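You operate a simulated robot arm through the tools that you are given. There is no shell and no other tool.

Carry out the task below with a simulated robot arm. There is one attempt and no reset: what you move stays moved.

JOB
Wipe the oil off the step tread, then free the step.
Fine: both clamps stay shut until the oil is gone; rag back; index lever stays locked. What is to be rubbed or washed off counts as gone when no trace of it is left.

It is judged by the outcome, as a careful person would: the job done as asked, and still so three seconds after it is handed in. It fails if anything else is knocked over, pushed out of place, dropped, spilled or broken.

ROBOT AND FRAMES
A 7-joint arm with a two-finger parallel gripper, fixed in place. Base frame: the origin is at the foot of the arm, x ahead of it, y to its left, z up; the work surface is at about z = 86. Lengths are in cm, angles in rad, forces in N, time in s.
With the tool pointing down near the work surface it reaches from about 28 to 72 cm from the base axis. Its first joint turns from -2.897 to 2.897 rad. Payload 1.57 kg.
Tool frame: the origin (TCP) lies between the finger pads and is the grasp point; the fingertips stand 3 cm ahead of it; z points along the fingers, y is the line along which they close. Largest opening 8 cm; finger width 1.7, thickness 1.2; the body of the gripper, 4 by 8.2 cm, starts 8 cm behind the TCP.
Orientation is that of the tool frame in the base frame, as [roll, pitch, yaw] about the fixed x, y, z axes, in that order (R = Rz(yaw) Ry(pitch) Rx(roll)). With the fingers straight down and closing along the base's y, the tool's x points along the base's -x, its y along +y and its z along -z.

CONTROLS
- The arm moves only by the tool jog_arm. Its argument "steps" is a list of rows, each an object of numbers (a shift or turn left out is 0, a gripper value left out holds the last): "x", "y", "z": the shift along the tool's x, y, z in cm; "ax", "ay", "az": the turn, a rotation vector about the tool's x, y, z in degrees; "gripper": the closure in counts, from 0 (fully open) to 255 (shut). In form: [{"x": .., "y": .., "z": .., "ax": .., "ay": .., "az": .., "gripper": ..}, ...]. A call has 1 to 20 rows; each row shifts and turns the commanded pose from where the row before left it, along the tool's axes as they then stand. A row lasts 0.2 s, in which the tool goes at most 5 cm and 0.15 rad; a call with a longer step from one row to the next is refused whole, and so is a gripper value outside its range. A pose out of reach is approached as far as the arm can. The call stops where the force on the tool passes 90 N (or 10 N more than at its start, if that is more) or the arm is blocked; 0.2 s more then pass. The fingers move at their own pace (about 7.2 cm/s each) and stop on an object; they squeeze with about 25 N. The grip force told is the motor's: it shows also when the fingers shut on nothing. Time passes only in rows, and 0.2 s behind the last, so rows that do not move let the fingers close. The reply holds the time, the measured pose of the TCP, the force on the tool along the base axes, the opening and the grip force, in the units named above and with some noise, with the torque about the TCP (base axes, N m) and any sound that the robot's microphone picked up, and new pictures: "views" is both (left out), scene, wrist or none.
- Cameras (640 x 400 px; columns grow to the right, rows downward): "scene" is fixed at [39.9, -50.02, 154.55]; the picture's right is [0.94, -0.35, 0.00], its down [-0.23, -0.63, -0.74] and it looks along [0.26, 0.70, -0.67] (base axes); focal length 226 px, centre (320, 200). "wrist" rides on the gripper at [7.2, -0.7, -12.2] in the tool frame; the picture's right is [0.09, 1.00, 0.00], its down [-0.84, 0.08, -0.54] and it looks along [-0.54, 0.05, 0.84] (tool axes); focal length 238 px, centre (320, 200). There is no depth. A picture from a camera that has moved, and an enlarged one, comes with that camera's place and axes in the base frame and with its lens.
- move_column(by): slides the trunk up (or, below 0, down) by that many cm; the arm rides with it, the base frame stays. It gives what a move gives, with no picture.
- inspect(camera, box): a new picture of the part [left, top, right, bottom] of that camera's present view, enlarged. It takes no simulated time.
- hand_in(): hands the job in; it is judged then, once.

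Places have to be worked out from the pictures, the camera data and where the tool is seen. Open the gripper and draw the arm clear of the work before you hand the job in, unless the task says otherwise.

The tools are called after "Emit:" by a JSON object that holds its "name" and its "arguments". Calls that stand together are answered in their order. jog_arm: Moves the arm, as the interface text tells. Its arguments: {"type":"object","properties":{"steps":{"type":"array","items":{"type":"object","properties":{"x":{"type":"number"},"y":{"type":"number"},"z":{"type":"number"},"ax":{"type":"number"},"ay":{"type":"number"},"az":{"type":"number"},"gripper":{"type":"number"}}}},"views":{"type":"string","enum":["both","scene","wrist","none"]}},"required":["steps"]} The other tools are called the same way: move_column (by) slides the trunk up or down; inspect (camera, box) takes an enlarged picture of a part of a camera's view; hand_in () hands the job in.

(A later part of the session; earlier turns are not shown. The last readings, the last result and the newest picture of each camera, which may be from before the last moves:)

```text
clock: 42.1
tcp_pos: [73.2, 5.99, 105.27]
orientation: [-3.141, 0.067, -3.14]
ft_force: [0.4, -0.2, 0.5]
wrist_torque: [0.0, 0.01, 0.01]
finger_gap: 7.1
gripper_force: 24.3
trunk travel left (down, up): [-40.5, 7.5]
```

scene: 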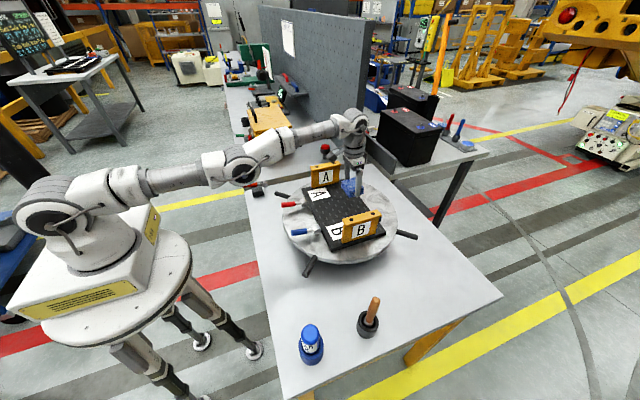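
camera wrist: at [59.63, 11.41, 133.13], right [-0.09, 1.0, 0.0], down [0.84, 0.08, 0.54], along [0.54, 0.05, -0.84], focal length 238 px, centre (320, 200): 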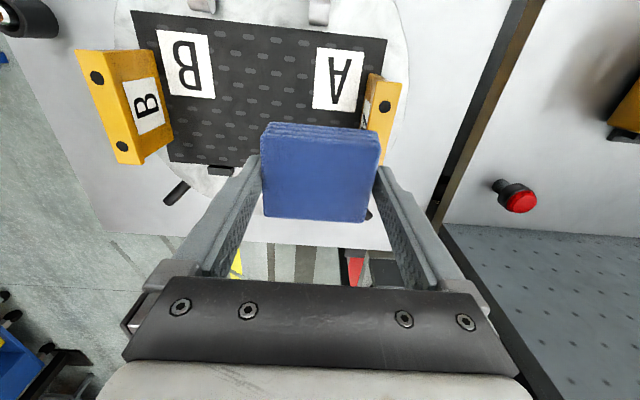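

No flags this time. I'll push outward again here to centre the elbow, then raise the trunk to gain room for a further downward sweep.

Emit:
{"name": "jog_arm", "arguments": {"steps": [{"x": -4.5, "y": 0.3, "z": 0.0}, {"x": -4.5, "y": 0.3, "z": 0.0}, {"x": -4.5, "y": 0.3, "z": 0.0}, {"x": -4.5, "y": 0.3, "z": 0.0}, {"x": -4.5, "y": 0.3, "z": 0.0}, {"x": -4.5, "y": 0.3, "z": 0.0}, {}], "views": "scene"}}

Emit:
{"name": "move_column", "arguments": {"by": 7}}

```text
clock: 43.8
tcp_pos: [73.48, 5.97, 105.32]
orientation: [-3.141, 0.07, -3.139]
ft_force: [0.7, 0.9, 0.5]
wrist_torque: [0.03, -0.01, 0.01]
finger_gap: 7.09
gripper_force: 25.3
out of reach, approached as far as the arm can: row 1, 2, 3, 4, 5, 6
trunk travel left (down, up): [-40.5, 7.5]
```

scene: 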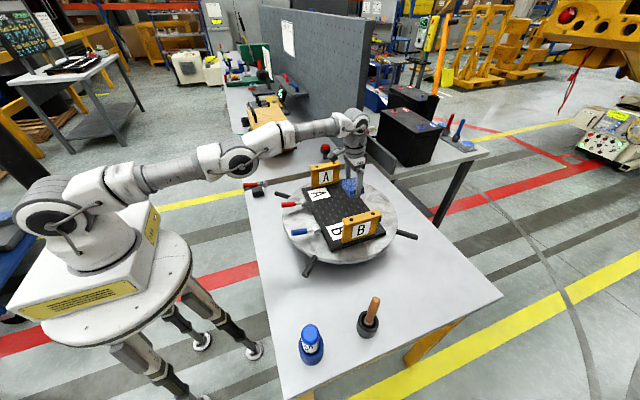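

```text
clock: 44.8
tcp_pos: [73.52, 6.01, 112.18]
orientation: [-3.141, 0.07, -3.139]
ft_force: [-0.3, 0.9, 0.0]
wrist_torque: [-0.02, 0.01, 0.0]
finger_gap: 7.1
gripper_force: 25.4
trunk travel left (down, up): [-47.5, 0.5]
```

The elbow is back on the line and the trunk is now 10 cm up. I'll sweep straight down about 9 cm so the elbow bends upward, then test an inward move.

Emit:
{"name": "jog_arm", "arguments": {"steps": [{"x": 0.2, "z": 2.5}, {"x": 0.2, "z": 2.5}, {"x": 0.25, "z": 2.5}, {"x": 0.3, "z": 1.5}, {}], "views": "none"}}

Emit:
{"name": "jog_arm", "arguments": {"steps": [{"x": 0.5}, {"x": 0.5}, {"x": 0.5}, {}], "views": "scene"}}

```text
clock: 46.0
tcp_pos: [73.22, 6.23, 103.51]
orientation: [3.141, 0.066, -3.138]
ft_force: [-0.4, 0.7, 0.5]
wrist_torque: [0.03, 0.0, 0.02]
finger_gap: 7.09
gripper_force: 25.1
trunk travel left (down, up): [-47.5, 0.5]
```

```text
clock: 47.0
tcp_pos: [73.41, 6.13, 103.45]
orientation: [3.141, 0.068, -3.14]
ft_force: [0.1, -0.1, -0.7]
wrist_torque: [-0.01, 0.02, 0.02]
finger_gap: 7.09
gripper_force: 24.9
out of reach, approached as far as the arm can: row 1, 2, 3
trunk travel left (down, up): [-47.5, 0.5]
```

scene: 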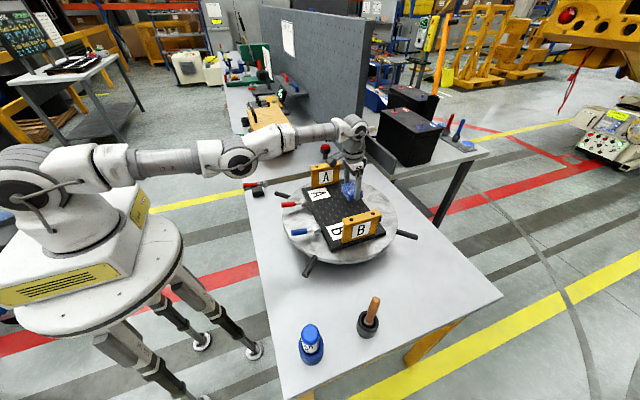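

The elbow still falls back to its stop when pulled inward. A tool pitch that swings the fingers toward the robot about the fixed wrist point uses the elbow joint much more, so I'll first go up for clearance and re-centre outward, then pitch.

Emit:
{"name": "jog_arm", "arguments": {"steps": [{"x": -0.15, "z": -2.7}, {"x": -0.15, "z": -2.7}, {"x": -0.15, "z": -2.7}, {"x": -4.5, "y": 0.3}, {"x": -4.5, "y": 0.3}, {"x": -4.5, "y": 0.3}, {"x": -4.5, "y": 0.3}, {"x": -4.5, "y": 0.3}, {"x": -4.5, "y": 0.3}, {}], "views": "none"}}

Emit:
{"name": "jog_arm", "arguments": {"steps": [{"x": 2.3, "z": 0.9, "ay": 7}, {"x": 2.3, "z": 0.9, "ay": 7}, {"x": 2.3, "z": 0.9, "ay": 7}, {}], "views": "scene"}}

```text
clock: 49.2
tcp_pos: [73.4, 6.0, 111.45]
orientation: [-3.141, 0.07, -3.14]
ft_force: [0.4, -0.1, -1.0]
wrist_torque: [0.0, 0.04, -0.01]
finger_gap: 7.11
gripper_force: 25.1
out of reach, approached as far as the arm can: row 4, 5, 6, 7, 8, 9
trunk travel left (down, up): [-47.5, 0.5]
```

```text
clock: 50.2
tcp_pos: [65.49, 5.91, 109.09]
orientation: [-3.14, -0.295, -3.14]
ft_force: [-0.2, -0.5, -0.1]
wrist_torque: [0.01, -0.03, -0.02]
finger_gap: 7.08
gripper_force: 25.0
out of reach, approached as far as the arm can: row 1
trunk travel left (down, up): [-47.5, 0.5]
```

scene: 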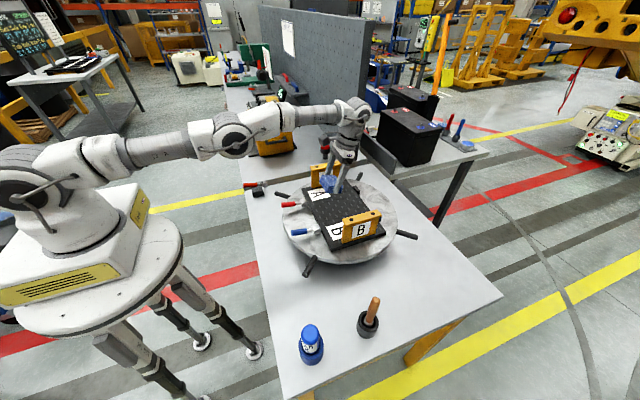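

The elbow now appears slightly above the line and the later rows were reached. I'll test an inward-and-up pull.

Emit:
{"name": "jog_arm", "arguments": {"steps": [{"x": 1.0}, {"x": 1.0}, {"x": 1.0}, {}], "views": "none"}}

```text
clock: 51.2
tcp_pos: [62.67, 5.85, 110.01]
orientation: [3.139, -0.295, -3.14]
ft_force: [-0.2, 0.2, -0.2]
wrist_torque: [0.01, 0.02, 0.01]
finger_gap: 7.11
gripper_force: 24.8
trunk travel left (down, up): [-47.5, 0.5]
```

It moved freely inward with no flags. I'll continue inward and check the elbow shape.

Emit:
{"name": "jog_arm", "arguments": {"steps": [{"x": 2.0}, {"x": 2.0}, {"x": 2.0}, {}], "views": "scene"}}

```text
clock: 52.2
tcp_pos: [57.04, 5.92, 111.77]
orientation: [-3.141, -0.297, 3.142]
ft_force: [0.2, -0.5, 0.2]
wrist_torque: [0.02, 0.01, 0.0]
finger_gap: 7.11
gripper_force: 24.9
trunk travel left (down, up): [-47.5, 0.5]
```

scene: 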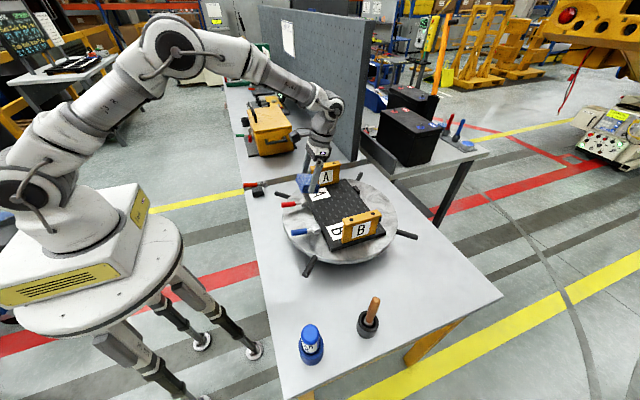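

The elbow is properly bent upward again. I'll bring the tool back to vertical, then inspect the tread closely for any remaining traces.

Emit:
{"name": "jog_arm", "arguments": {"steps": [{"ay": -5.6, "z": -1}, {"ay": -5.6, "z": -1, "x": 1}, {"ay": -5.75, "x": 2}, {"x": 2.0, "z": -1}, {"y": 3}, {"y": 3}, {}], "views": "both"}}

Emit:
{"name": "inspect", "arguments": {"camera": "scene", "box": [300, 175, 390, 245]}}

```text
clock: 53.8
tcp_pos: [52.52, 11.73, 115.11]
orientation: [-3.14, 0.0, 3.14]
ft_force: [-0.7, 0.4, -0.4]
wrist_torque: [0.0, -0.01, 0.03]
finger_gap: 7.12
gripper_force: 24.9
trunk travel left (down, up): [-47.5, 0.5]
camera wrist: at [45.3, 11.09, 127.47], right [-0.09, 1.0, 0.0], down [0.84, 0.08, 0.54], along [0.54, 0.05, -0.84], focal length 238 px, centre (320, 200)
```

scene: 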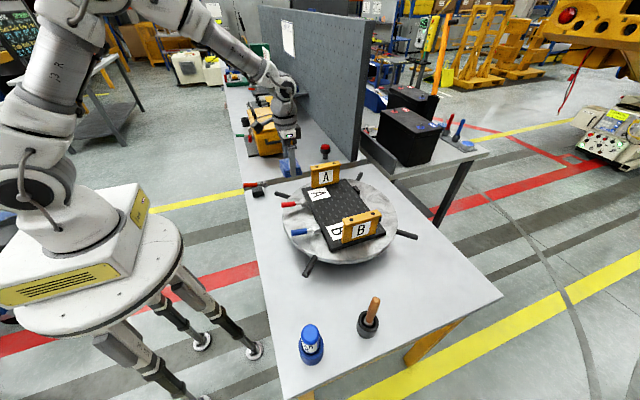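
wrist: 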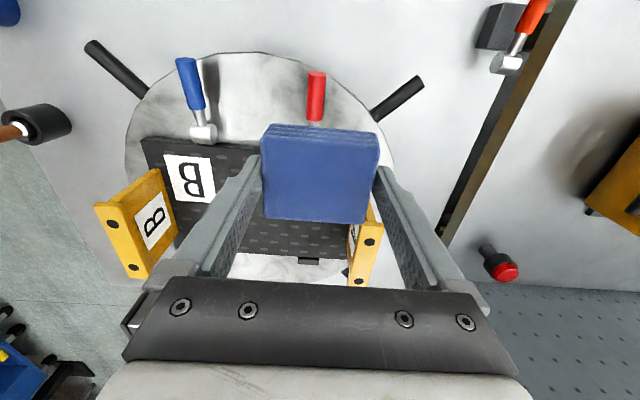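

```text
5.71 times, centred on (345, 210) of scene
camera zoom: at [39.9, -50.02, 154.55], right [0.94, -0.35, 0.0], down [-0.23, -0.63, -0.74], along [0.26, 0.7, -0.67], focal length 1290 px, centre (177, 143)
```

zoom: 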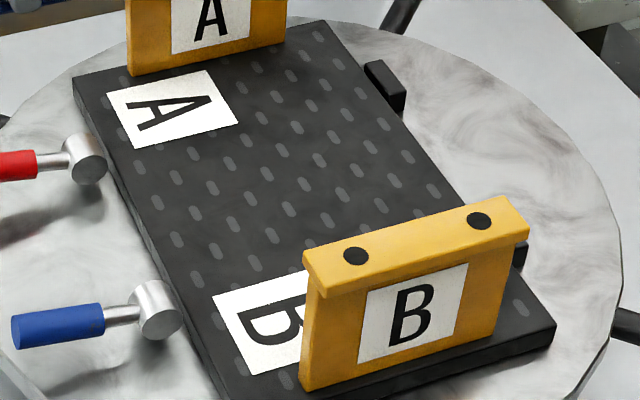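

The scene view of the tread looks clean. I'll zoom the wrist view as well, for the part hidden behind bracket B.

Emit:
{"name": "inspect", "arguments": {"camera": "wrist", "box": [130, 120, 290, 260]}}

Emit:
{"name": "inspect", "arguments": {"camera": "scene", "box": [235, 150, 295, 210]}}

```text
2.86 times, centred on (210, 190) of wrist
camera zoom: at [45.3, 11.09, 127.47], right [-0.09, 1.0, 0.0], down [0.84, 0.08, 0.54], along [0.54, 0.05, -0.84], focal length 681 px, centre (634, 229)
```

zoom: 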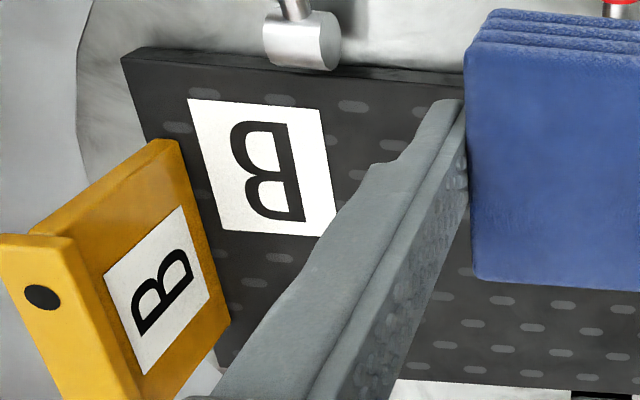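

```text
6.67 times, centred on (265, 180) of scene
camera zoom: at [39.9, -50.02, 154.55], right [0.94, -0.35, 0.0], down [-0.23, -0.63, -0.74], along [0.26, 0.7, -0.67], focal length 1505 px, centre (687, 333)
```

zoom: 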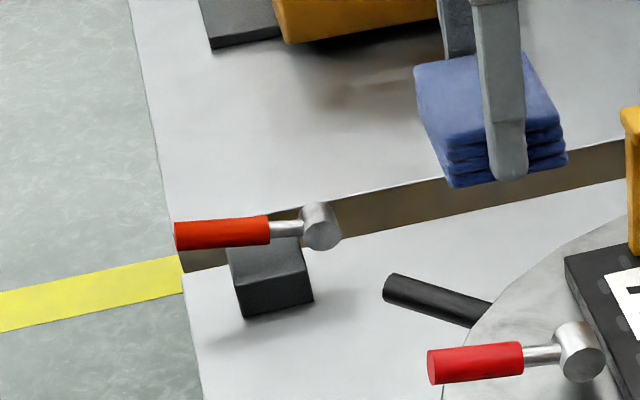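

The tread is clean in all views. I'll carry the rag back to its original spot at [44.1, 51.0], with the same small rotation.

Emit:
{"name": "jog_arm", "arguments": {"steps": [{"x": 0.84, "y": 3.92}, {"x": 0.84, "y": 3.92}, {"x": 0.84, "y": 3.92}, {"x": 0.84, "y": 3.92}, {"x": 0.84, "y": 3.92}, {"x": 0.84, "y": 3.92}, {"x": 0.84, "y": 3.92}, {"x": 0.84, "y": 3.92}, {"x": 0.84, "y": 3.92}, {"x": 0.84, "y": 3.92}, {"az": -2.3, "z": 2}, {"z": 4}, {"z": 4}, {"z": 4}, {}], "views": "both"}}

```text
clock: 57.0
tcp_pos: [44.15, 51.01, 101.22]
orientation: [3.14, 0.0, -3.101]
ft_force: [1.0, 0.1, -0.6]
wrist_torque: [-0.03, 0.0, -0.02]
finger_gap: 7.1
gripper_force: 25.3
trunk travel left (down, up): [-47.5, 0.5]
camera wrist: at [36.92, 50.06, 113.46], right [-0.13, 0.99, 0.0], down [0.83, 0.11, 0.54], along [0.54, 0.07, -0.84], focal length 238 px, centre (320, 200)
```

scene: 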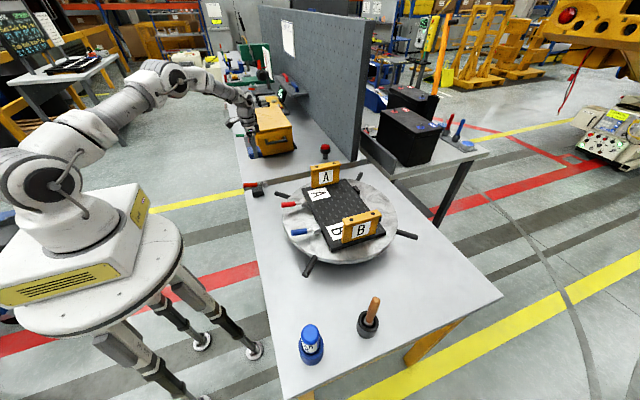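
wrist: 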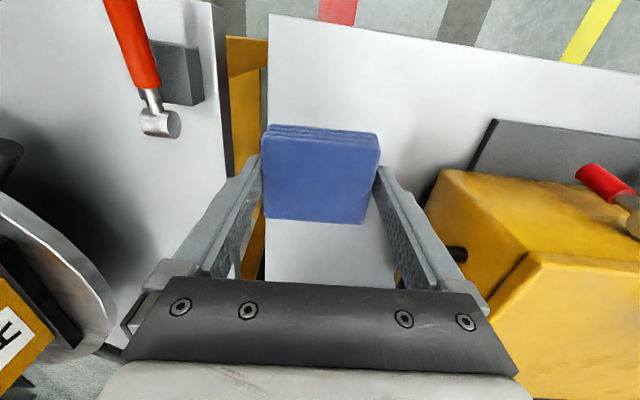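

I'm above the rag's original place. I'll lower to just above the bench and then feel for contact.

Emit:
{"name": "jog_arm", "arguments": {"steps": [{"z": 3}, {"z": 3}, {"z": 3}, {"z": 1.2}, {}], "views": "none"}}

Emit:
{"name": "jog_arm", "arguments": {"steps": [{"z": 0.3}, {"z": 0.3}, {}], "views": "wrist"}}

```text
clock: 58.2
tcp_pos: [44.06, 50.85, 91.06]
orientation: [-3.14, 0.001, -3.1]
ft_force: [0.7, 0.3, -0.8]
wrist_torque: [-0.03, 0.02, 0.01]
finger_gap: 7.09
gripper_force: 25.3
trunk travel left (down, up): [-47.5, 0.5]
```

```text
clock: 59.0
tcp_pos: [43.9, 50.93, 90.25]
orientation: [3.141, -0.001, -3.1]
ft_force: [-0.1, 0.2, -1.2]
wrist_torque: [-0.04, 0.03, 0.0]
finger_gap: 7.08
gripper_force: 24.9
trunk travel left (down, up): [-47.5, 0.5]
camera wrist: at [36.76, 49.99, 102.62], right [-0.13, 0.99, 0.0], down [0.83, 0.11, 0.54], along [0.54, 0.07, -0.84], focal length 238 px, centre (320, 200)
```

wrist: 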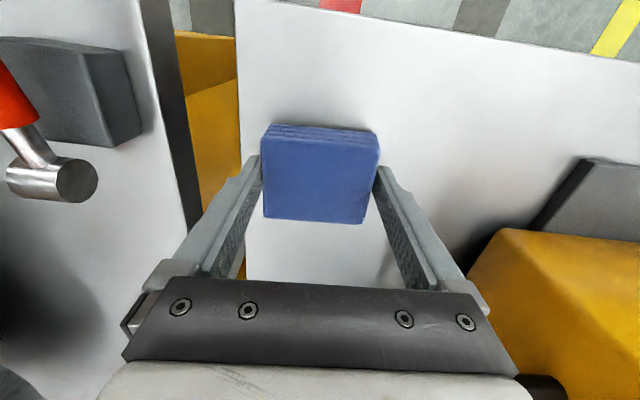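

There is no contact at z 90.25, so I'll continue gently until a small touch force shows.

Emit:
{"name": "jog_arm", "arguments": {"steps": [{"z": 0.2}, {}], "views": "none"}}

Emit:
{"name": "jog_arm", "arguments": {"steps": [{"z": 0.15}, {}], "views": "none"}}

```text
clock: 59.6
tcp_pos: [43.99, 50.9, 90.09]
orientation: [-3.14, 0.001, -3.099]
ft_force: [0.1, -0.5, -0.5]
wrist_torque: [-0.03, -0.01, 0.0]
finger_gap: 7.09
gripper_force: 24.9
trunk travel left (down, up): [-47.5, 0.5]
```

```text
clock: 60.2
tcp_pos: [44.17, 51.1, 89.8]
orientation: [-3.141, 0.0, -3.099]
ft_force: [0.2, -0.2, -0.7]
wrist_torque: [0.02, 0.0, 0.01]
finger_gap: 7.09
gripper_force: 24.7
trunk travel left (down, up): [-47.5, 0.5]
```

Emit:
{"name": "jog_arm", "arguments": {"steps": [{"z": 0.12}, {}], "views": "none"}}

Emit:
{"name": "jog_arm", "arguments": {"steps": [{"z": 0.12}, {}], "views": "none"}}

```text
clock: 60.8
tcp_pos: [44.15, 50.96, 89.93]
orientation: [-3.141, -0.001, -3.1]
ft_force: [-0.4, -0.5, -0.5]
wrist_torque: [0.01, 0.0, -0.01]
finger_gap: 7.06
gripper_force: 25.0
trunk travel left (down, up): [-47.5, 0.5]
```

```text
clock: 61.4
tcp_pos: [44.11, 50.97, 89.73]
orientation: [-3.141, 0.0, -3.1]
ft_force: [0.2, -0.9, -0.2]
wrist_torque: [-0.01, 0.0, -0.05]
finger_gap: 7.08
gripper_force: 25.3
trunk travel left (down, up): [-47.5, 0.5]
```

The force is still near zero at z of about 89.75, so the rag slid up slightly in the grip while wiping. I'll lower a bit more.

Emit:
{"name": "jog_arm", "arguments": {"steps": [{"z": 0.12}, {}], "views": "none"}}

Emit:
{"name": "jog_arm", "arguments": {"steps": [{"z": 0.12}, {}], "views": "none"}}

```text
clock: 62.0
tcp_pos: [44.03, 51.13, 89.63]
orientation: [3.141, 0.002, -3.1]
ft_force: [-0.3, -1.4, 4.2]
wrist_torque: [-0.12, -0.12, 0.0]
finger_gap: 7.12
gripper_force: 24.9
trunk travel left (down, up): [-47.5, 0.5]
```

```text
clock: 62.6
tcp_pos: [43.98, 51.0, 89.61]
orientation: [3.138, 0.002, -3.101]
ft_force: [0.1, -2.0, 9.3]
wrist_torque: [-0.14, -0.29, -0.03]
finger_gap: 7.13
gripper_force: 24.7
trunk travel left (down, up): [-47.5, 0.5]
```

The rag is resting on the bench with a light 9 N contact at z of about 89.6. I'll ease off a little and open the fingers.

Emit:
{"name": "jog_arm", "arguments": {"steps": [{"z": -0.12}, {"gripper": 0}, {}, {}], "views": "wrist"}}

```text
clock: 63.6
tcp_pos: [44.16, 51.11, 89.56]
orientation: [-3.141, 0.0, -3.1]
ft_force: [0.1, -0.1, -0.3]
wrist_torque: [-0.03, -0.03, 0.04]
finger_gap: 8.02
gripper_force: 0.1
trunk travel left (down, up): [-47.5, 0.5]
camera wrist: at [36.87, 50.14, 101.96], right [-0.13, 0.99, 0.0], down [0.83, 0.11, 0.54], along [0.54, 0.07, -0.84], focal length 238 px, centre (320, 200)
```

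wrist: 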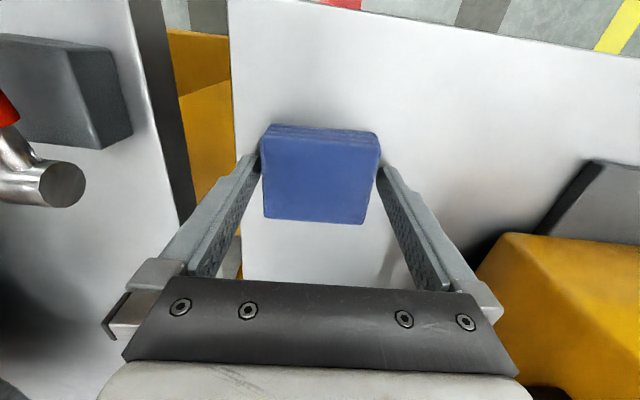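

The fingers are open with about 0.45 cm clearance on each side. I'll rise straight up and check that the rag stays put.

Emit:
{"name": "jog_arm", "arguments": {"steps": [{"z": -1}, {"z": -2}, {"z": -3}, {"z": -4}, {"z": -4}, {"z": -4}, {"z": -4}, {}], "views": "both"}}

Emit:
{"name": "inspect", "arguments": {"camera": "scene", "box": [235, 150, 295, 210]}}

```text
clock: 65.4
tcp_pos: [43.91, 51.28, 111.79]
orientation: [-3.141, 0.0, -3.101]
ft_force: [0.1, -0.8, 0.9]
wrist_torque: [-0.03, -0.01, 0.0]
finger_gap: 8.02
gripper_force: 0.1
trunk travel left (down, up): [-47.5, 0.5]
camera wrist: at [36.76, 50.36, 124.03], right [-0.13, 0.99, 0.0], down [0.83, 0.11, 0.54], along [0.54, 0.07, -0.84], focal length 238 px, centre (320, 200)
```

scene: 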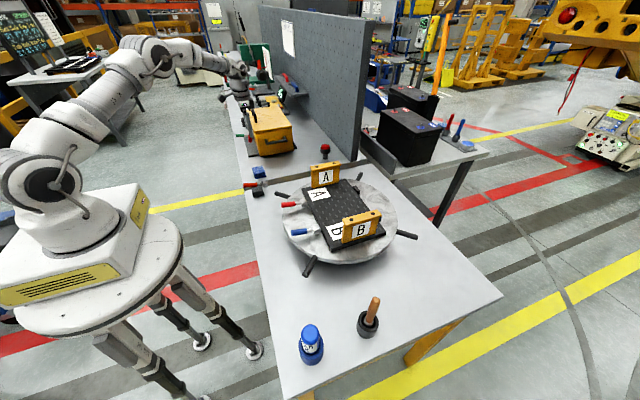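
wrist: 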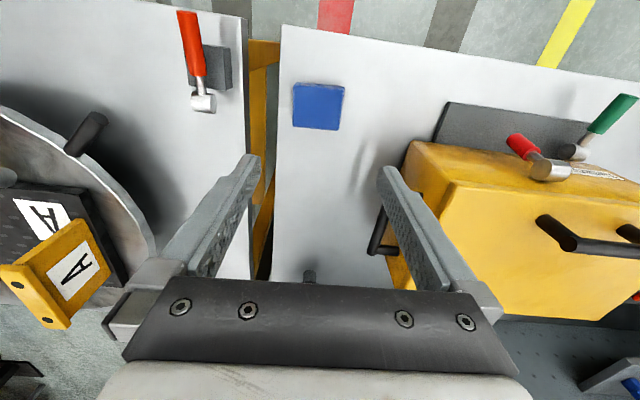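

```text
6.67 times, centred on (265, 180) of scene
camera zoom: at [39.9, -50.02, 154.55], right [0.94, -0.35, 0.0], down [-0.23, -0.63, -0.74], along [0.26, 0.7, -0.67], focal length 1505 px, centre (687, 333)
```

zoom: 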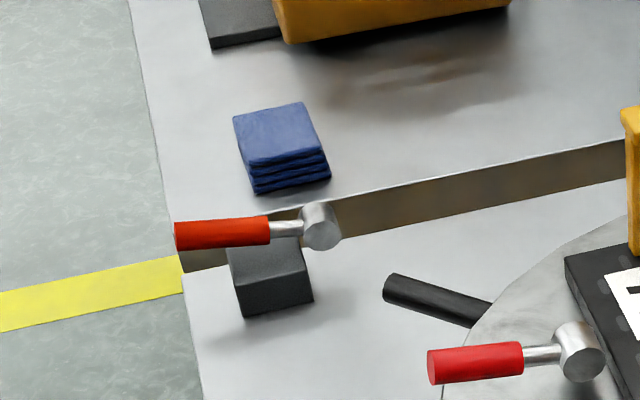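

The rag is back exactly in place and the index lever is unchanged. I'll move to a viewpoint in front of the tread to verify it is clean and study the clamp levers.

Emit:
{"name": "jog_arm", "arguments": {"steps": [{"az": 2.3, "z": -3}, {"x": -0.5, "y": -4, "z": -0.5}, {"x": -0.5, "y": -4, "z": -0.5}, {"x": -0.5, "y": -4, "z": -0.5}, {"x": -0.5, "y": -4, "z": -0.5}, {"x": -0.5, "y": -4, "z": -0.5}, {"x": -0.5, "y": -4, "z": -0.5}, {"x": -0.5, "y": -4}, {"x": -0.5, "y": -4}, {"x": -0.5, "y": -4}, {"x": -0.5, "y": -4}, {"x": -0.5, "y": -4}, {"x": -0.5, "y": -3}, {}], "views": "both"}}

Emit:
{"name": "inspect", "arguments": {"camera": "wrist", "box": [160, 60, 440, 260]}}

```text
clock: 68.4
tcp_pos: [50.21, 4.13, 117.31]
orientation: [3.141, 0.001, -3.14]
ft_force: [1.0, 0.7, 0.1]
wrist_torque: [0.02, -0.02, -0.03]
finger_gap: 8.02
gripper_force: 0.1
trunk travel left (down, up): [-47.5, 0.5]
camera wrist: at [43.04, 3.42, 129.66], right [-0.09, 1.0, 0.0], down [0.84, 0.08, 0.54], along [0.54, 0.05, -0.84], focal length 238 px, centre (320, 200)
```

scene: 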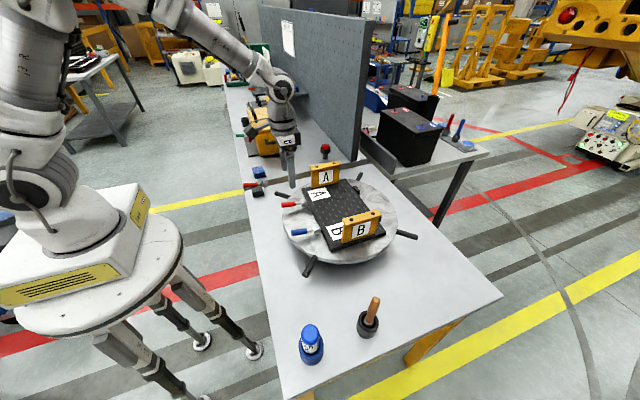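
wrist: 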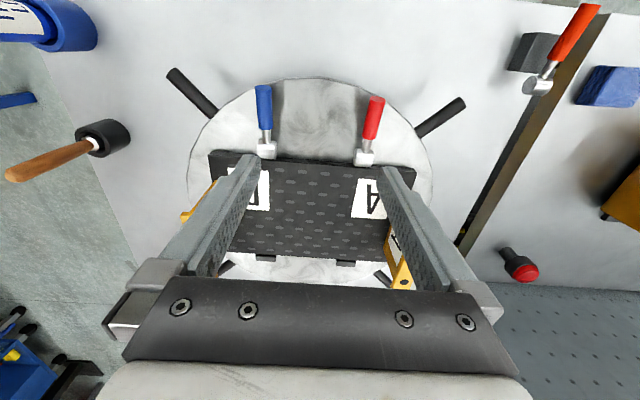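

```text
2.00 times, centred on (300, 160) of wrist
camera zoom: at [43.04, 3.42, 129.66], right [-0.09, 1.0, 0.0], down [0.84, 0.08, 0.54], along [0.54, 0.05, -0.84], focal length 477 px, centre (360, 280)
```

zoom: 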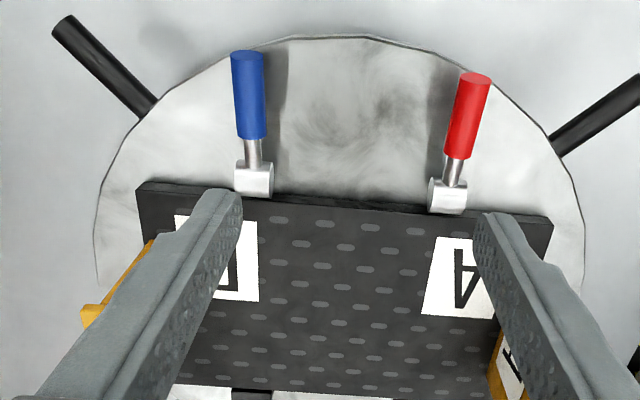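

The tread between the fingers looks clean. I'll do a closer zoom to be sure there is no residue, and look at the levers in detail.

Emit:
{"name": "inspect", "arguments": {"camera": "wrist", "box": [260, 160, 390, 262]}}

Emit:
{"name": "inspect", "arguments": {"camera": "wrist", "box": [240, 75, 400, 175]}}

Emit:
{"name": "inspect", "arguments": {"camera": "scene", "box": [275, 190, 335, 245]}}

```text
3.92 times, centred on (325, 211) of wrist
camera zoom: at [43.04, 3.42, 129.66], right [-0.09, 1.0, 0.0], down [0.84, 0.08, 0.54], along [0.54, 0.05, -0.84], focal length 935 px, centre (300, 157)
```

zoom: 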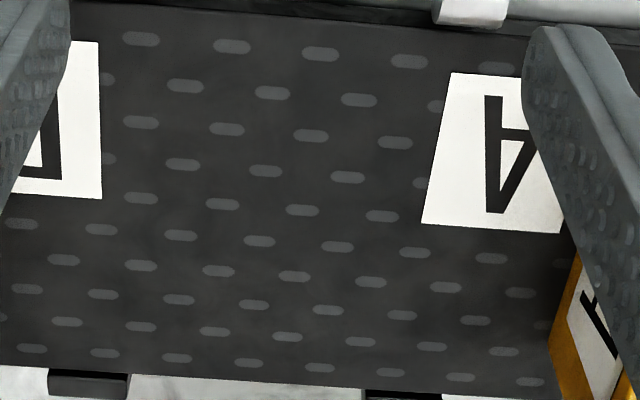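

```text
4.00 times, centred on (320, 125) of wrist
camera zoom: at [43.04, 3.42, 129.66], right [-0.09, 1.0, 0.0], down [0.84, 0.08, 0.54], along [0.54, 0.05, -0.84], focal length 953 px, centre (320, 500)
```

zoom: 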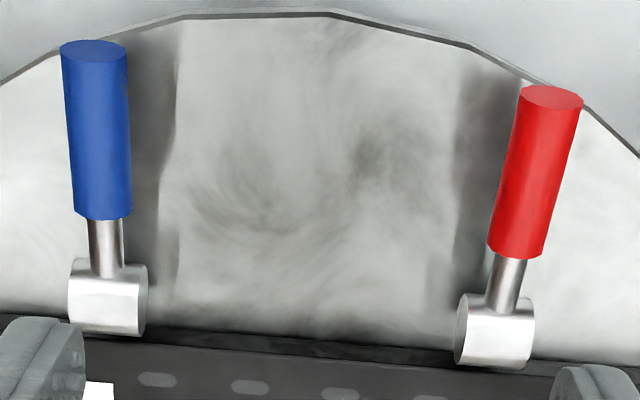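

```text
7.27 times, centred on (305, 218) of scene
camera zoom: at [39.9, -50.02, 154.55], right [0.94, -0.35, 0.0], down [-0.23, -0.63, -0.74], along [0.26, 0.7, -0.67], focal length 1642 px, centre (429, 73)
```

zoom: 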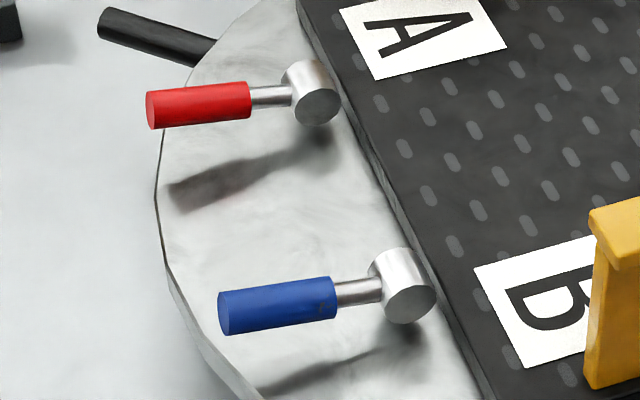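

The tread is fully clean. The red lever lies along x at y=11.06, with its hub at about [56, 97] and its tip at about [47.8, 98.4]; the blue one is the same at y=-3.05. I'll position the half-open gripper above the red handle.

Emit:
{"name": "jog_arm", "arguments": {"steps": [{"y": 3.5, "z": 3, "gripper": 95}, {"y": 3.43, "z": 4}, {"z": 4}, {}], "views": "both"}}

Emit:
{"name": "inspect", "arguments": {"camera": "wrist", "box": [240, 60, 400, 200]}}

Emit:
{"name": "inspect", "arguments": {"camera": "scene", "box": [260, 150, 340, 240]}}

```text
refused: row 2 steps farther than a row can; nothing moved
```

```text
2.86 times, centred on (320, 130) of wrist
camera zoom: at [43.04, 3.42, 129.66], right [-0.09, 1.0, 0.0], down [0.84, 0.08, 0.54], along [0.54, 0.05, -0.84], focal length 681 px, centre (320, 400)
```

zoom: 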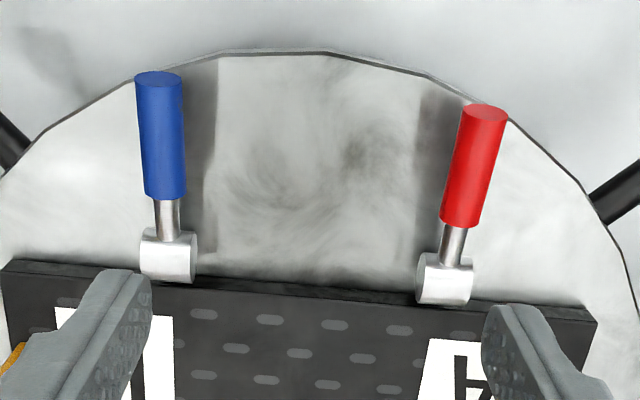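

```text
4.44 times, centred on (300, 195) of scene
camera zoom: at [39.9, -50.02, 154.55], right [0.94, -0.35, 0.0], down [-0.23, -0.63, -0.74], along [0.26, 0.7, -0.67], focal length 1003 px, centre (409, 222)
```

zoom: 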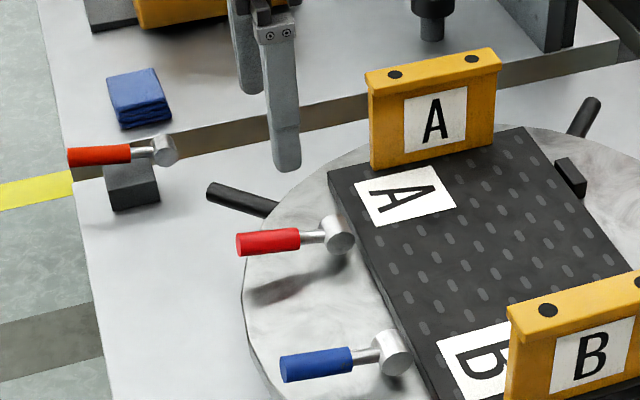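

One row exceeded the step limit, so I'll use smaller steps to get above the red handle.

Emit:
{"name": "jog_arm", "arguments": {"steps": [{"y": 2.4, "z": 2.5, "gripper": 95}, {"y": 2.3, "z": 3}, {"y": 2.2, "z": 3}, {"z": 2.5}, {}], "views": "both"}}

Emit:
{"name": "inspect", "arguments": {"camera": "wrist", "box": [220, 40, 420, 200]}}

Emit:
{"name": "inspect", "arguments": {"camera": "scene", "box": [260, 150, 340, 240]}}

```text
clock: 69.6
tcp_pos: [49.98, 11.22, 106.28]
orientation: [-3.141, -0.001, 3.141]
ft_force: [0.9, -0.4, -0.2]
wrist_torque: [0.01, -0.01, 0.01]
finger_gap: 5.05
gripper_force: 0.1
trunk travel left (down, up): [-47.5, 0.5]
camera wrist: at [42.88, 10.61, 118.65], right [-0.09, 1.0, 0.0], down [0.84, 0.08, 0.54], along [0.54, 0.05, -0.84], focal length 238 px, centre (320, 200)
```

scene: 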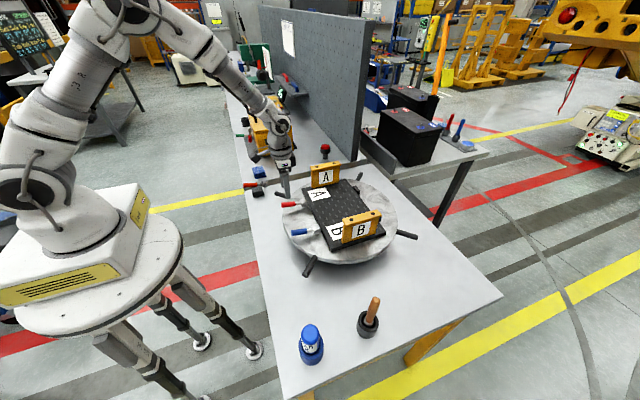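
wrist: 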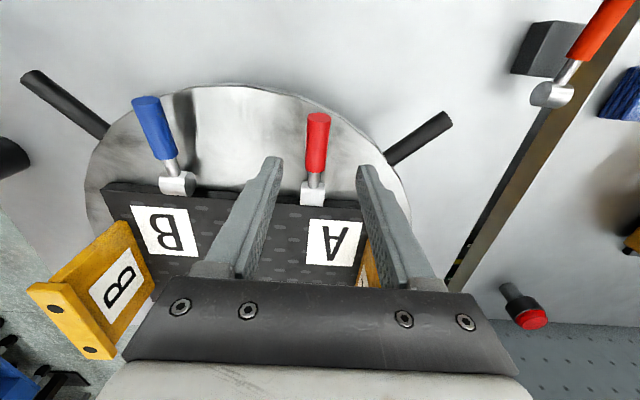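

```text
2.50 times, centred on (320, 120) of wrist
camera zoom: at [42.88, 10.61, 118.65], right [-0.09, 1.0, 0.0], down [0.84, 0.08, 0.54], along [0.54, 0.05, -0.84], focal length 596 px, centre (320, 400)
```

zoom: 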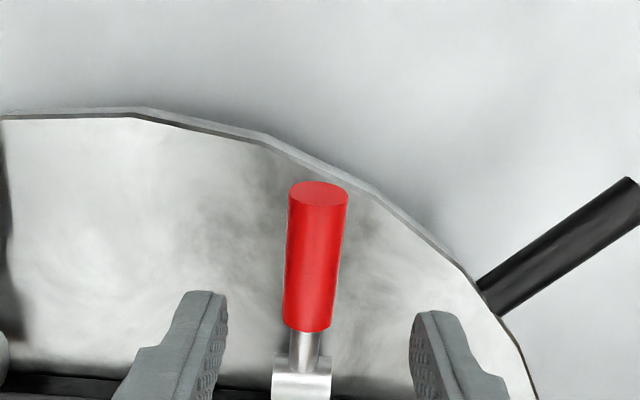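

```text
4.44 times, centred on (300, 195) of scene
camera zoom: at [39.9, -50.02, 154.55], right [0.94, -0.35, 0.0], down [-0.23, -0.63, -0.74], along [0.26, 0.7, -0.67], focal length 1003 px, centre (409, 222)
```

zoom: 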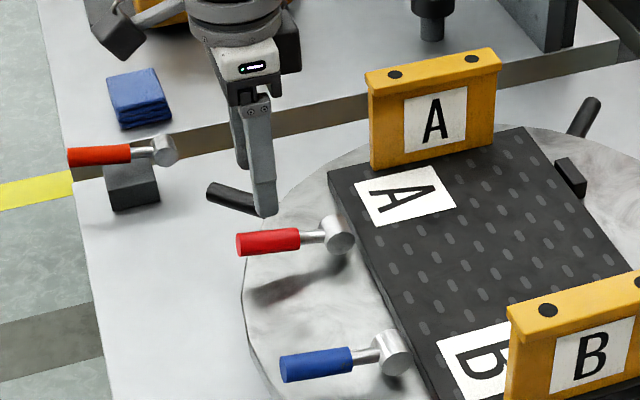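

The red handle is centred between the fingers. I'll descend to TCP z of about 99.2 so the pads straddle it.

Emit:
{"name": "jog_arm", "arguments": {"steps": [{"x": -0.2, "z": 2.5}, {"z": 2.5}, {"z": 2.1}, {}], "views": "wrist"}}

Emit:
{"name": "inspect", "arguments": {"camera": "scene", "box": [260, 150, 340, 240]}}

```text
clock: 70.6
tcp_pos: [50.4, 11.03, 99.48]
orientation: [-3.14, 0.0, -3.14]
ft_force: [-1.1, -1.0, 0.4]
wrist_torque: [-0.01, 0.01, -0.04]
finger_gap: 5.0
gripper_force: 0.1
trunk travel left (down, up): [-47.5, 0.5]
camera wrist: at [43.25, 10.42, 111.76], right [-0.09, 1.0, 0.0], down [0.84, 0.08, 0.54], along [0.54, 0.05, -0.84], focal length 238 px, centre (320, 200)
```

wrist: 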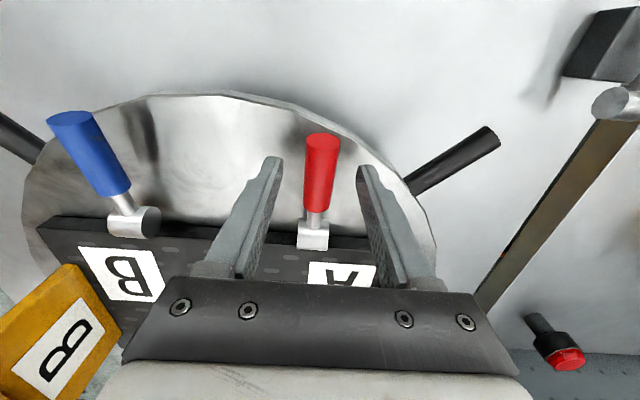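

```text
4.44 times, centred on (300, 195) of scene
camera zoom: at [39.9, -50.02, 154.55], right [0.94, -0.35, 0.0], down [-0.23, -0.63, -0.74], along [0.26, 0.7, -0.67], focal length 1003 px, centre (409, 222)
```

zoom: 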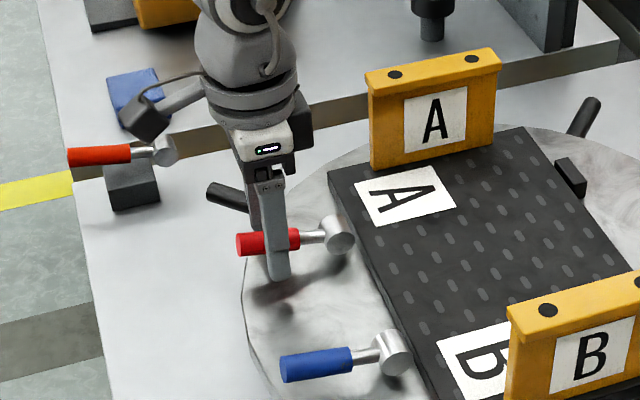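

The pads straddle the red handle, so I'll close on it.

Emit:
{"name": "jog_arm", "arguments": {"steps": [{"gripper": 255}, {}, {}, {}], "views": "wrist"}}

```text
clock: 71.6
tcp_pos: [50.48, 10.98, 99.44]
orientation: [3.141, 0.0, 3.141]
ft_force: [0.0, -2.7, -0.9]
wrist_torque: [-0.05, -0.01, -0.03]
finger_gap: 1.95
gripper_force: 33.7
trunk travel left (down, up): [-47.5, 0.5]
camera wrist: at [43.24, 10.37, 111.79], right [-0.09, 1.0, 0.0], down [0.84, 0.08, 0.54], along [0.54, 0.05, -0.84], focal length 238 px, centre (320, 200)
```

wrist: 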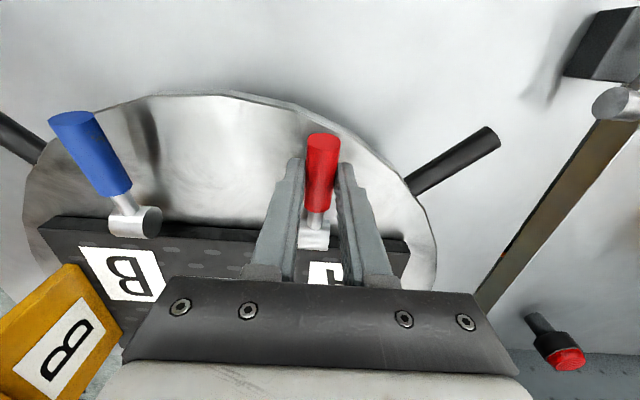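

Gripped at 1.95 cm. I'll swing the lever up gently along its arc about the hub, the first 10–20°, watching forces.

Emit:
{"name": "jog_arm", "arguments": {"steps": [{"x": -0.12, "z": -0.5}, {"x": -0.14, "z": -0.5}, {}], "views": "scene"}}

```text
clock: 72.4
tcp_pos: [50.55, 11.01, 100.34]
orientation: [-3.139, -0.004, -3.139]
ft_force: [-6.3, -0.8, -15.8]
wrist_torque: [-0.07, 0.88, -0.04]
finger_gap: 1.99
gripper_force: 33.4
trunk travel left (down, up): [-47.5, 0.5]
```

scene: 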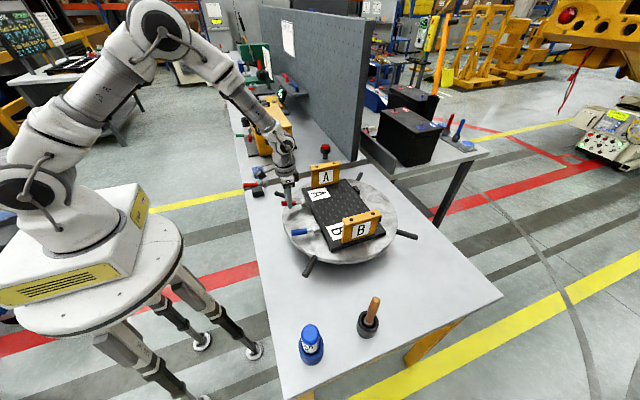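

The lever resists with about 16 N while the tool rose 0.9 cm. I'll check that the lever actually turned.

Emit:
{"name": "inspect", "arguments": {"camera": "scene", "box": [260, 160, 340, 240]}}

Emit:
{"name": "inspect", "arguments": {"camera": "wrist", "box": [220, 80, 420, 260]}}

```text
5.00 times, centred on (300, 200) of scene
camera zoom: at [39.9, -50.02, 154.55], right [0.94, -0.35, 0.0], down [-0.23, -0.63, -0.74], along [0.26, 0.7, -0.67], focal length 1129 px, centre (420, 200)
```

zoom: 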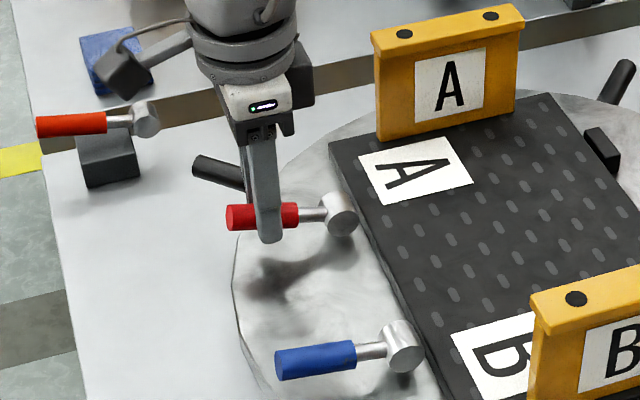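

```text
2.22 times, centred on (320, 170) of wrist
camera zoom: at [43.45, 10.37, 112.66], right [-0.09, 1.0, 0.0], down [0.84, 0.08, 0.54], along [0.54, 0.05, -0.84], focal length 530 px, centre (320, 267)
```

zoom: 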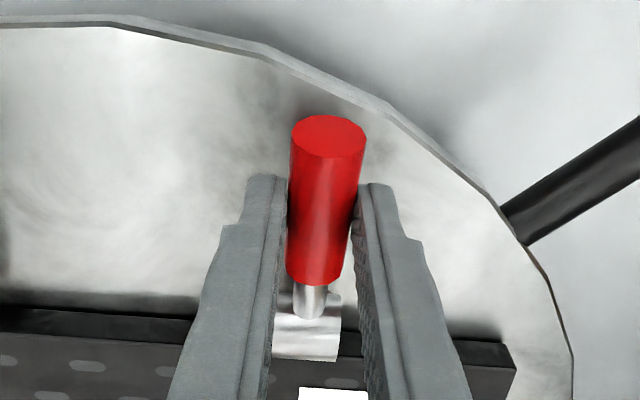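

The lever turned a few degrees upward, so the direction is right. I'll continue along the arc in small steps.

Emit:
{"name": "jog_arm", "arguments": {"steps": [{"x": -0.2, "z": -0.45}, {"x": -0.22, "z": -0.45}, {}], "views": "none"}}

Emit:
{"name": "inspect", "arguments": {"camera": "scene", "box": [260, 160, 340, 240]}}

```text
clock: 73.2
tcp_pos: [51.12, 11.03, 101.22]
orientation: [3.14, 0.0, -3.14]
ft_force: [-12.1, -1.2, -11.8]
wrist_torque: [-0.04, 1.03, -0.03]
finger_gap: 1.96
gripper_force: 33.6
trunk travel left (down, up): [-47.5, 0.5]
```

```text
5.00 times, centred on (300, 200) of scene
camera zoom: at [39.9, -50.02, 154.55], right [0.94, -0.35, 0.0], down [-0.23, -0.63, -0.74], along [0.26, 0.7, -0.67], focal length 1129 px, centre (420, 200)
```

zoom: 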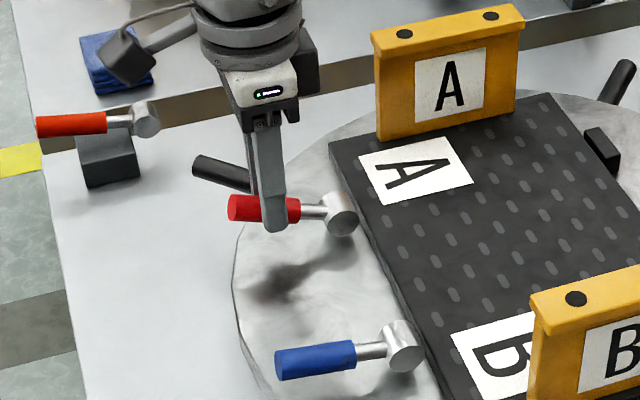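

The lever is at about 20°, but the handle slid toward the fingertips because friction is limited at this short radius. I'll open, re-grip deeper and nearer the handle tip for more leverage.

Emit:
{"name": "jog_arm", "arguments": {"steps": [{"gripper": 95}, {}, {"x": 1.0, "z": 1.0}, {"x": 1.0, "z": 1.0}, {}], "views": "wrist"}}

Emit:
{"name": "inspect", "arguments": {"camera": "scene", "box": [260, 160, 340, 240]}}

```text
clock: 74.4
tcp_pos: [48.96, 10.98, 99.19]
orientation: [-3.141, 0.001, 3.141]
ft_force: [-0.8, 0.1, 0.1]
wrist_torque: [-0.01, 0.05, 0.0]
finger_gap: 5.01
gripper_force: 0.1
trunk travel left (down, up): [-47.5, 0.5]
camera wrist: at [41.82, 10.32, 111.58], right [-0.09, 1.0, 0.0], down [0.84, 0.08, 0.54], along [0.54, 0.05, -0.84], focal length 238 px, centre (320, 200)
```

wrist: 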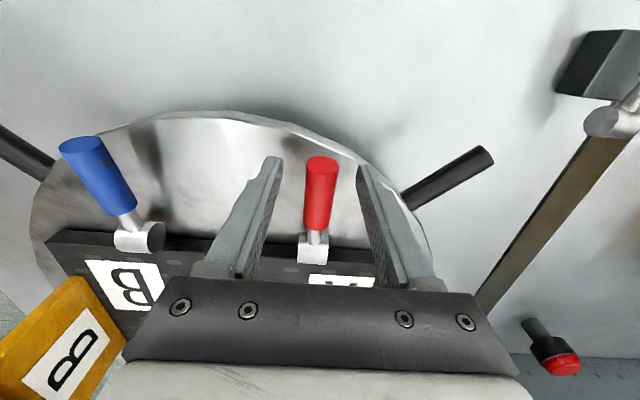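

```text
5.00 times, centred on (300, 200) of scene
camera zoom: at [39.9, -50.02, 154.55], right [0.94, -0.35, 0.0], down [-0.23, -0.63, -0.74], along [0.26, 0.7, -0.67], focal length 1129 px, centre (420, 200)
```

zoom: 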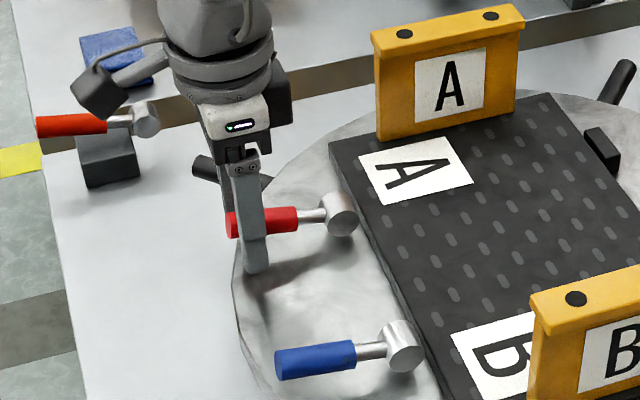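

The lever sprang back to its shut angle, so it is spring-loaded and needs one continuous swing. I'll grip deeper near the handle tip for more leverage and swing it along its arc without stopping.

Emit:
{"name": "jog_arm", "arguments": {"steps": [{"z": 0.6}, {"gripper": 255}, {}, {}, {}], "views": "wrist"}}

Emit:
{"name": "inspect", "arguments": {"camera": "scene", "box": [260, 160, 340, 240]}}

```text
clock: 75.6
tcp_pos: [49.07, 11.03, 98.87]
orientation: [3.141, 0.0, -3.139]
ft_force: [0.2, 0.8, -2.0]
wrist_torque: [0.02, 0.02, -0.04]
finger_gap: 1.97
gripper_force: 33.7
trunk travel left (down, up): [-47.5, 0.5]
camera wrist: at [41.81, 10.37, 111.06], right [-0.09, 1.0, 0.0], down [0.84, 0.08, 0.54], along [0.54, 0.05, -0.84], focal length 238 px, centre (320, 200)
```

wrist: 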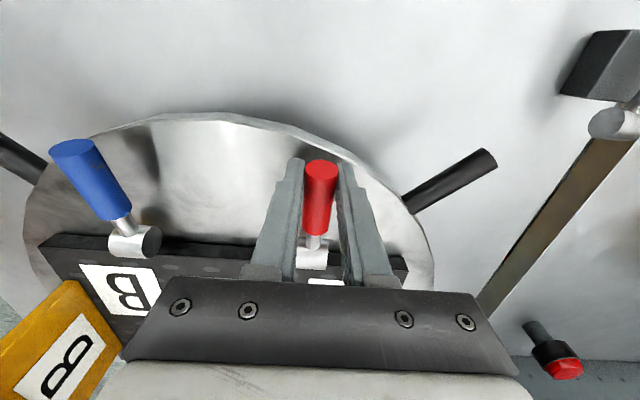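

```text
5.00 times, centred on (300, 200) of scene
camera zoom: at [39.9, -50.02, 154.55], right [0.94, -0.35, 0.0], down [-0.23, -0.63, -0.74], along [0.26, 0.7, -0.67], focal length 1129 px, centre (420, 200)
```

zoom: 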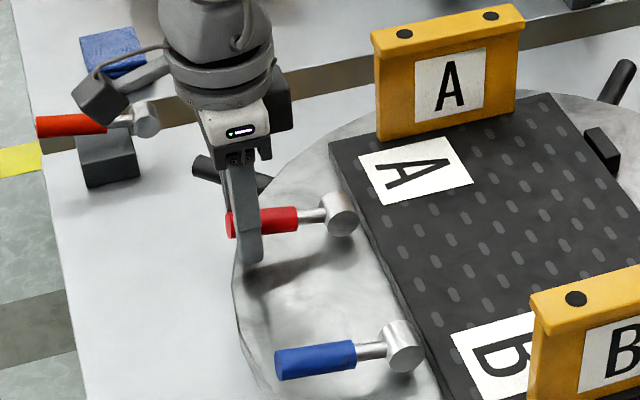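

Gripped near the tip. I'll swing along the arc from about 10° to 50° in one go.

Emit:
{"name": "jog_arm", "arguments": {"steps": [{"x": -0.15, "z": -0.65}, {"x": -0.2, "z": -0.62}, {"x": -0.25, "z": -0.58}, {"x": -0.3, "z": -0.55}, {"x": -0.35, "z": -0.51}, {"x": -0.38, "z": -0.48}, {"x": -0.42, "z": -0.45}, {"x": -0.45, "z": -0.42}], "views": "wrist"}}

Emit:
{"name": "inspect", "arguments": {"camera": "scene", "box": [260, 160, 340, 240]}}

```text
clock: 77.4
tcp_pos: [51.24, 10.91, 103.24]
orientation: [-3.141, -0.003, -3.14]
ft_force: [-13.4, 1.9, -8.8]
wrist_torque: [0.04, 1.11, -0.02]
finger_gap: 1.97
gripper_force: 33.9
trunk travel left (down, up): [-47.5, 0.5]
camera wrist: at [44.12, 10.37, 115.49], right [-0.09, 1.0, 0.0], down [0.84, 0.08, 0.54], along [0.54, 0.05, -0.84], focal length 238 px, centre (320, 200)
```

wrist: 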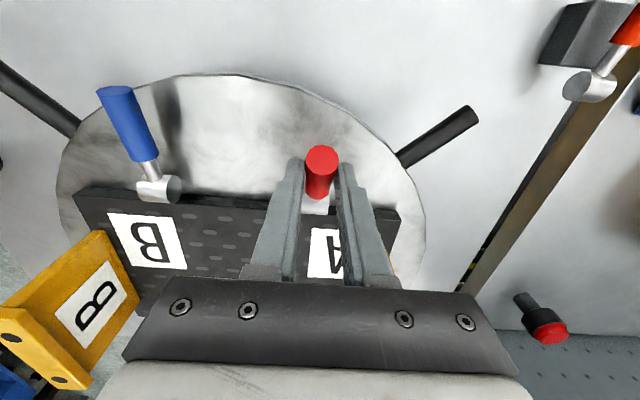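

```text
5.00 times, centred on (300, 200) of scene
camera zoom: at [39.9, -50.02, 154.55], right [0.94, -0.35, 0.0], down [-0.23, -0.63, -0.74], along [0.26, 0.7, -0.67], focal length 1129 px, centre (420, 200)
```

zoom: 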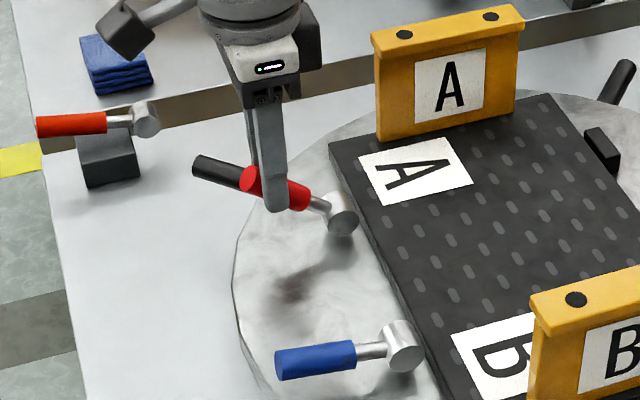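

The lever is following and is now at about 37° with some slip in the pads. I'll continue the swing toward vertical without pausing.

Emit:
{"name": "jog_arm", "arguments": {"steps": [{"x": -0.5, "z": -0.38}, {"x": -0.52, "z": -0.33}, {"x": -0.55, "z": -0.28}, {"x": -0.58, "z": -0.22}], "views": "wrist"}}

Emit:
{"name": "inspect", "arguments": {"camera": "scene", "box": [260, 160, 340, 240]}}

```text
clock: 78.4
tcp_pos: [53.36, 10.97, 104.36]
orientation: [-3.141, -0.001, -3.138]
ft_force: [-18.0, 6.7, 5.9]
wrist_torque: [0.16, 1.17, -0.03]
finger_gap: 1.97
gripper_force: 33.7
trunk travel left (down, up): [-47.5, 0.5]
camera wrist: at [46.21, 10.37, 116.62], right [-0.09, 1.0, 0.0], down [0.84, 0.08, 0.54], along [0.54, 0.05, -0.84], focal length 238 px, centre (320, 200)
```

wrist: 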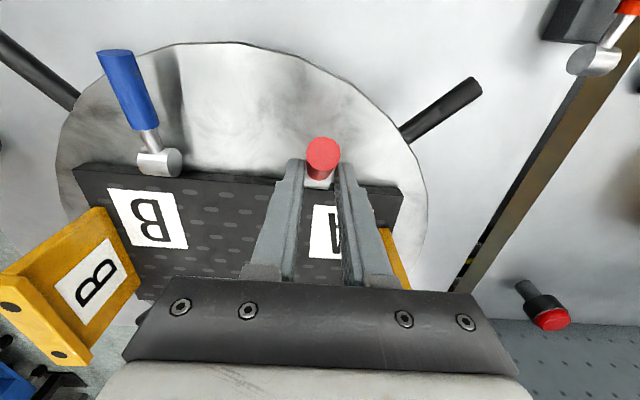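

```text
5.00 times, centred on (300, 200) of scene
camera zoom: at [39.9, -50.02, 154.55], right [0.94, -0.35, 0.0], down [-0.23, -0.63, -0.74], along [0.26, 0.7, -0.67], focal length 1129 px, centre (420, 200)
```

zoom: 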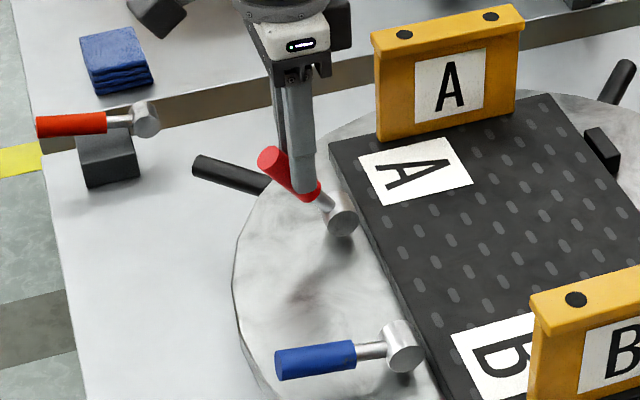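

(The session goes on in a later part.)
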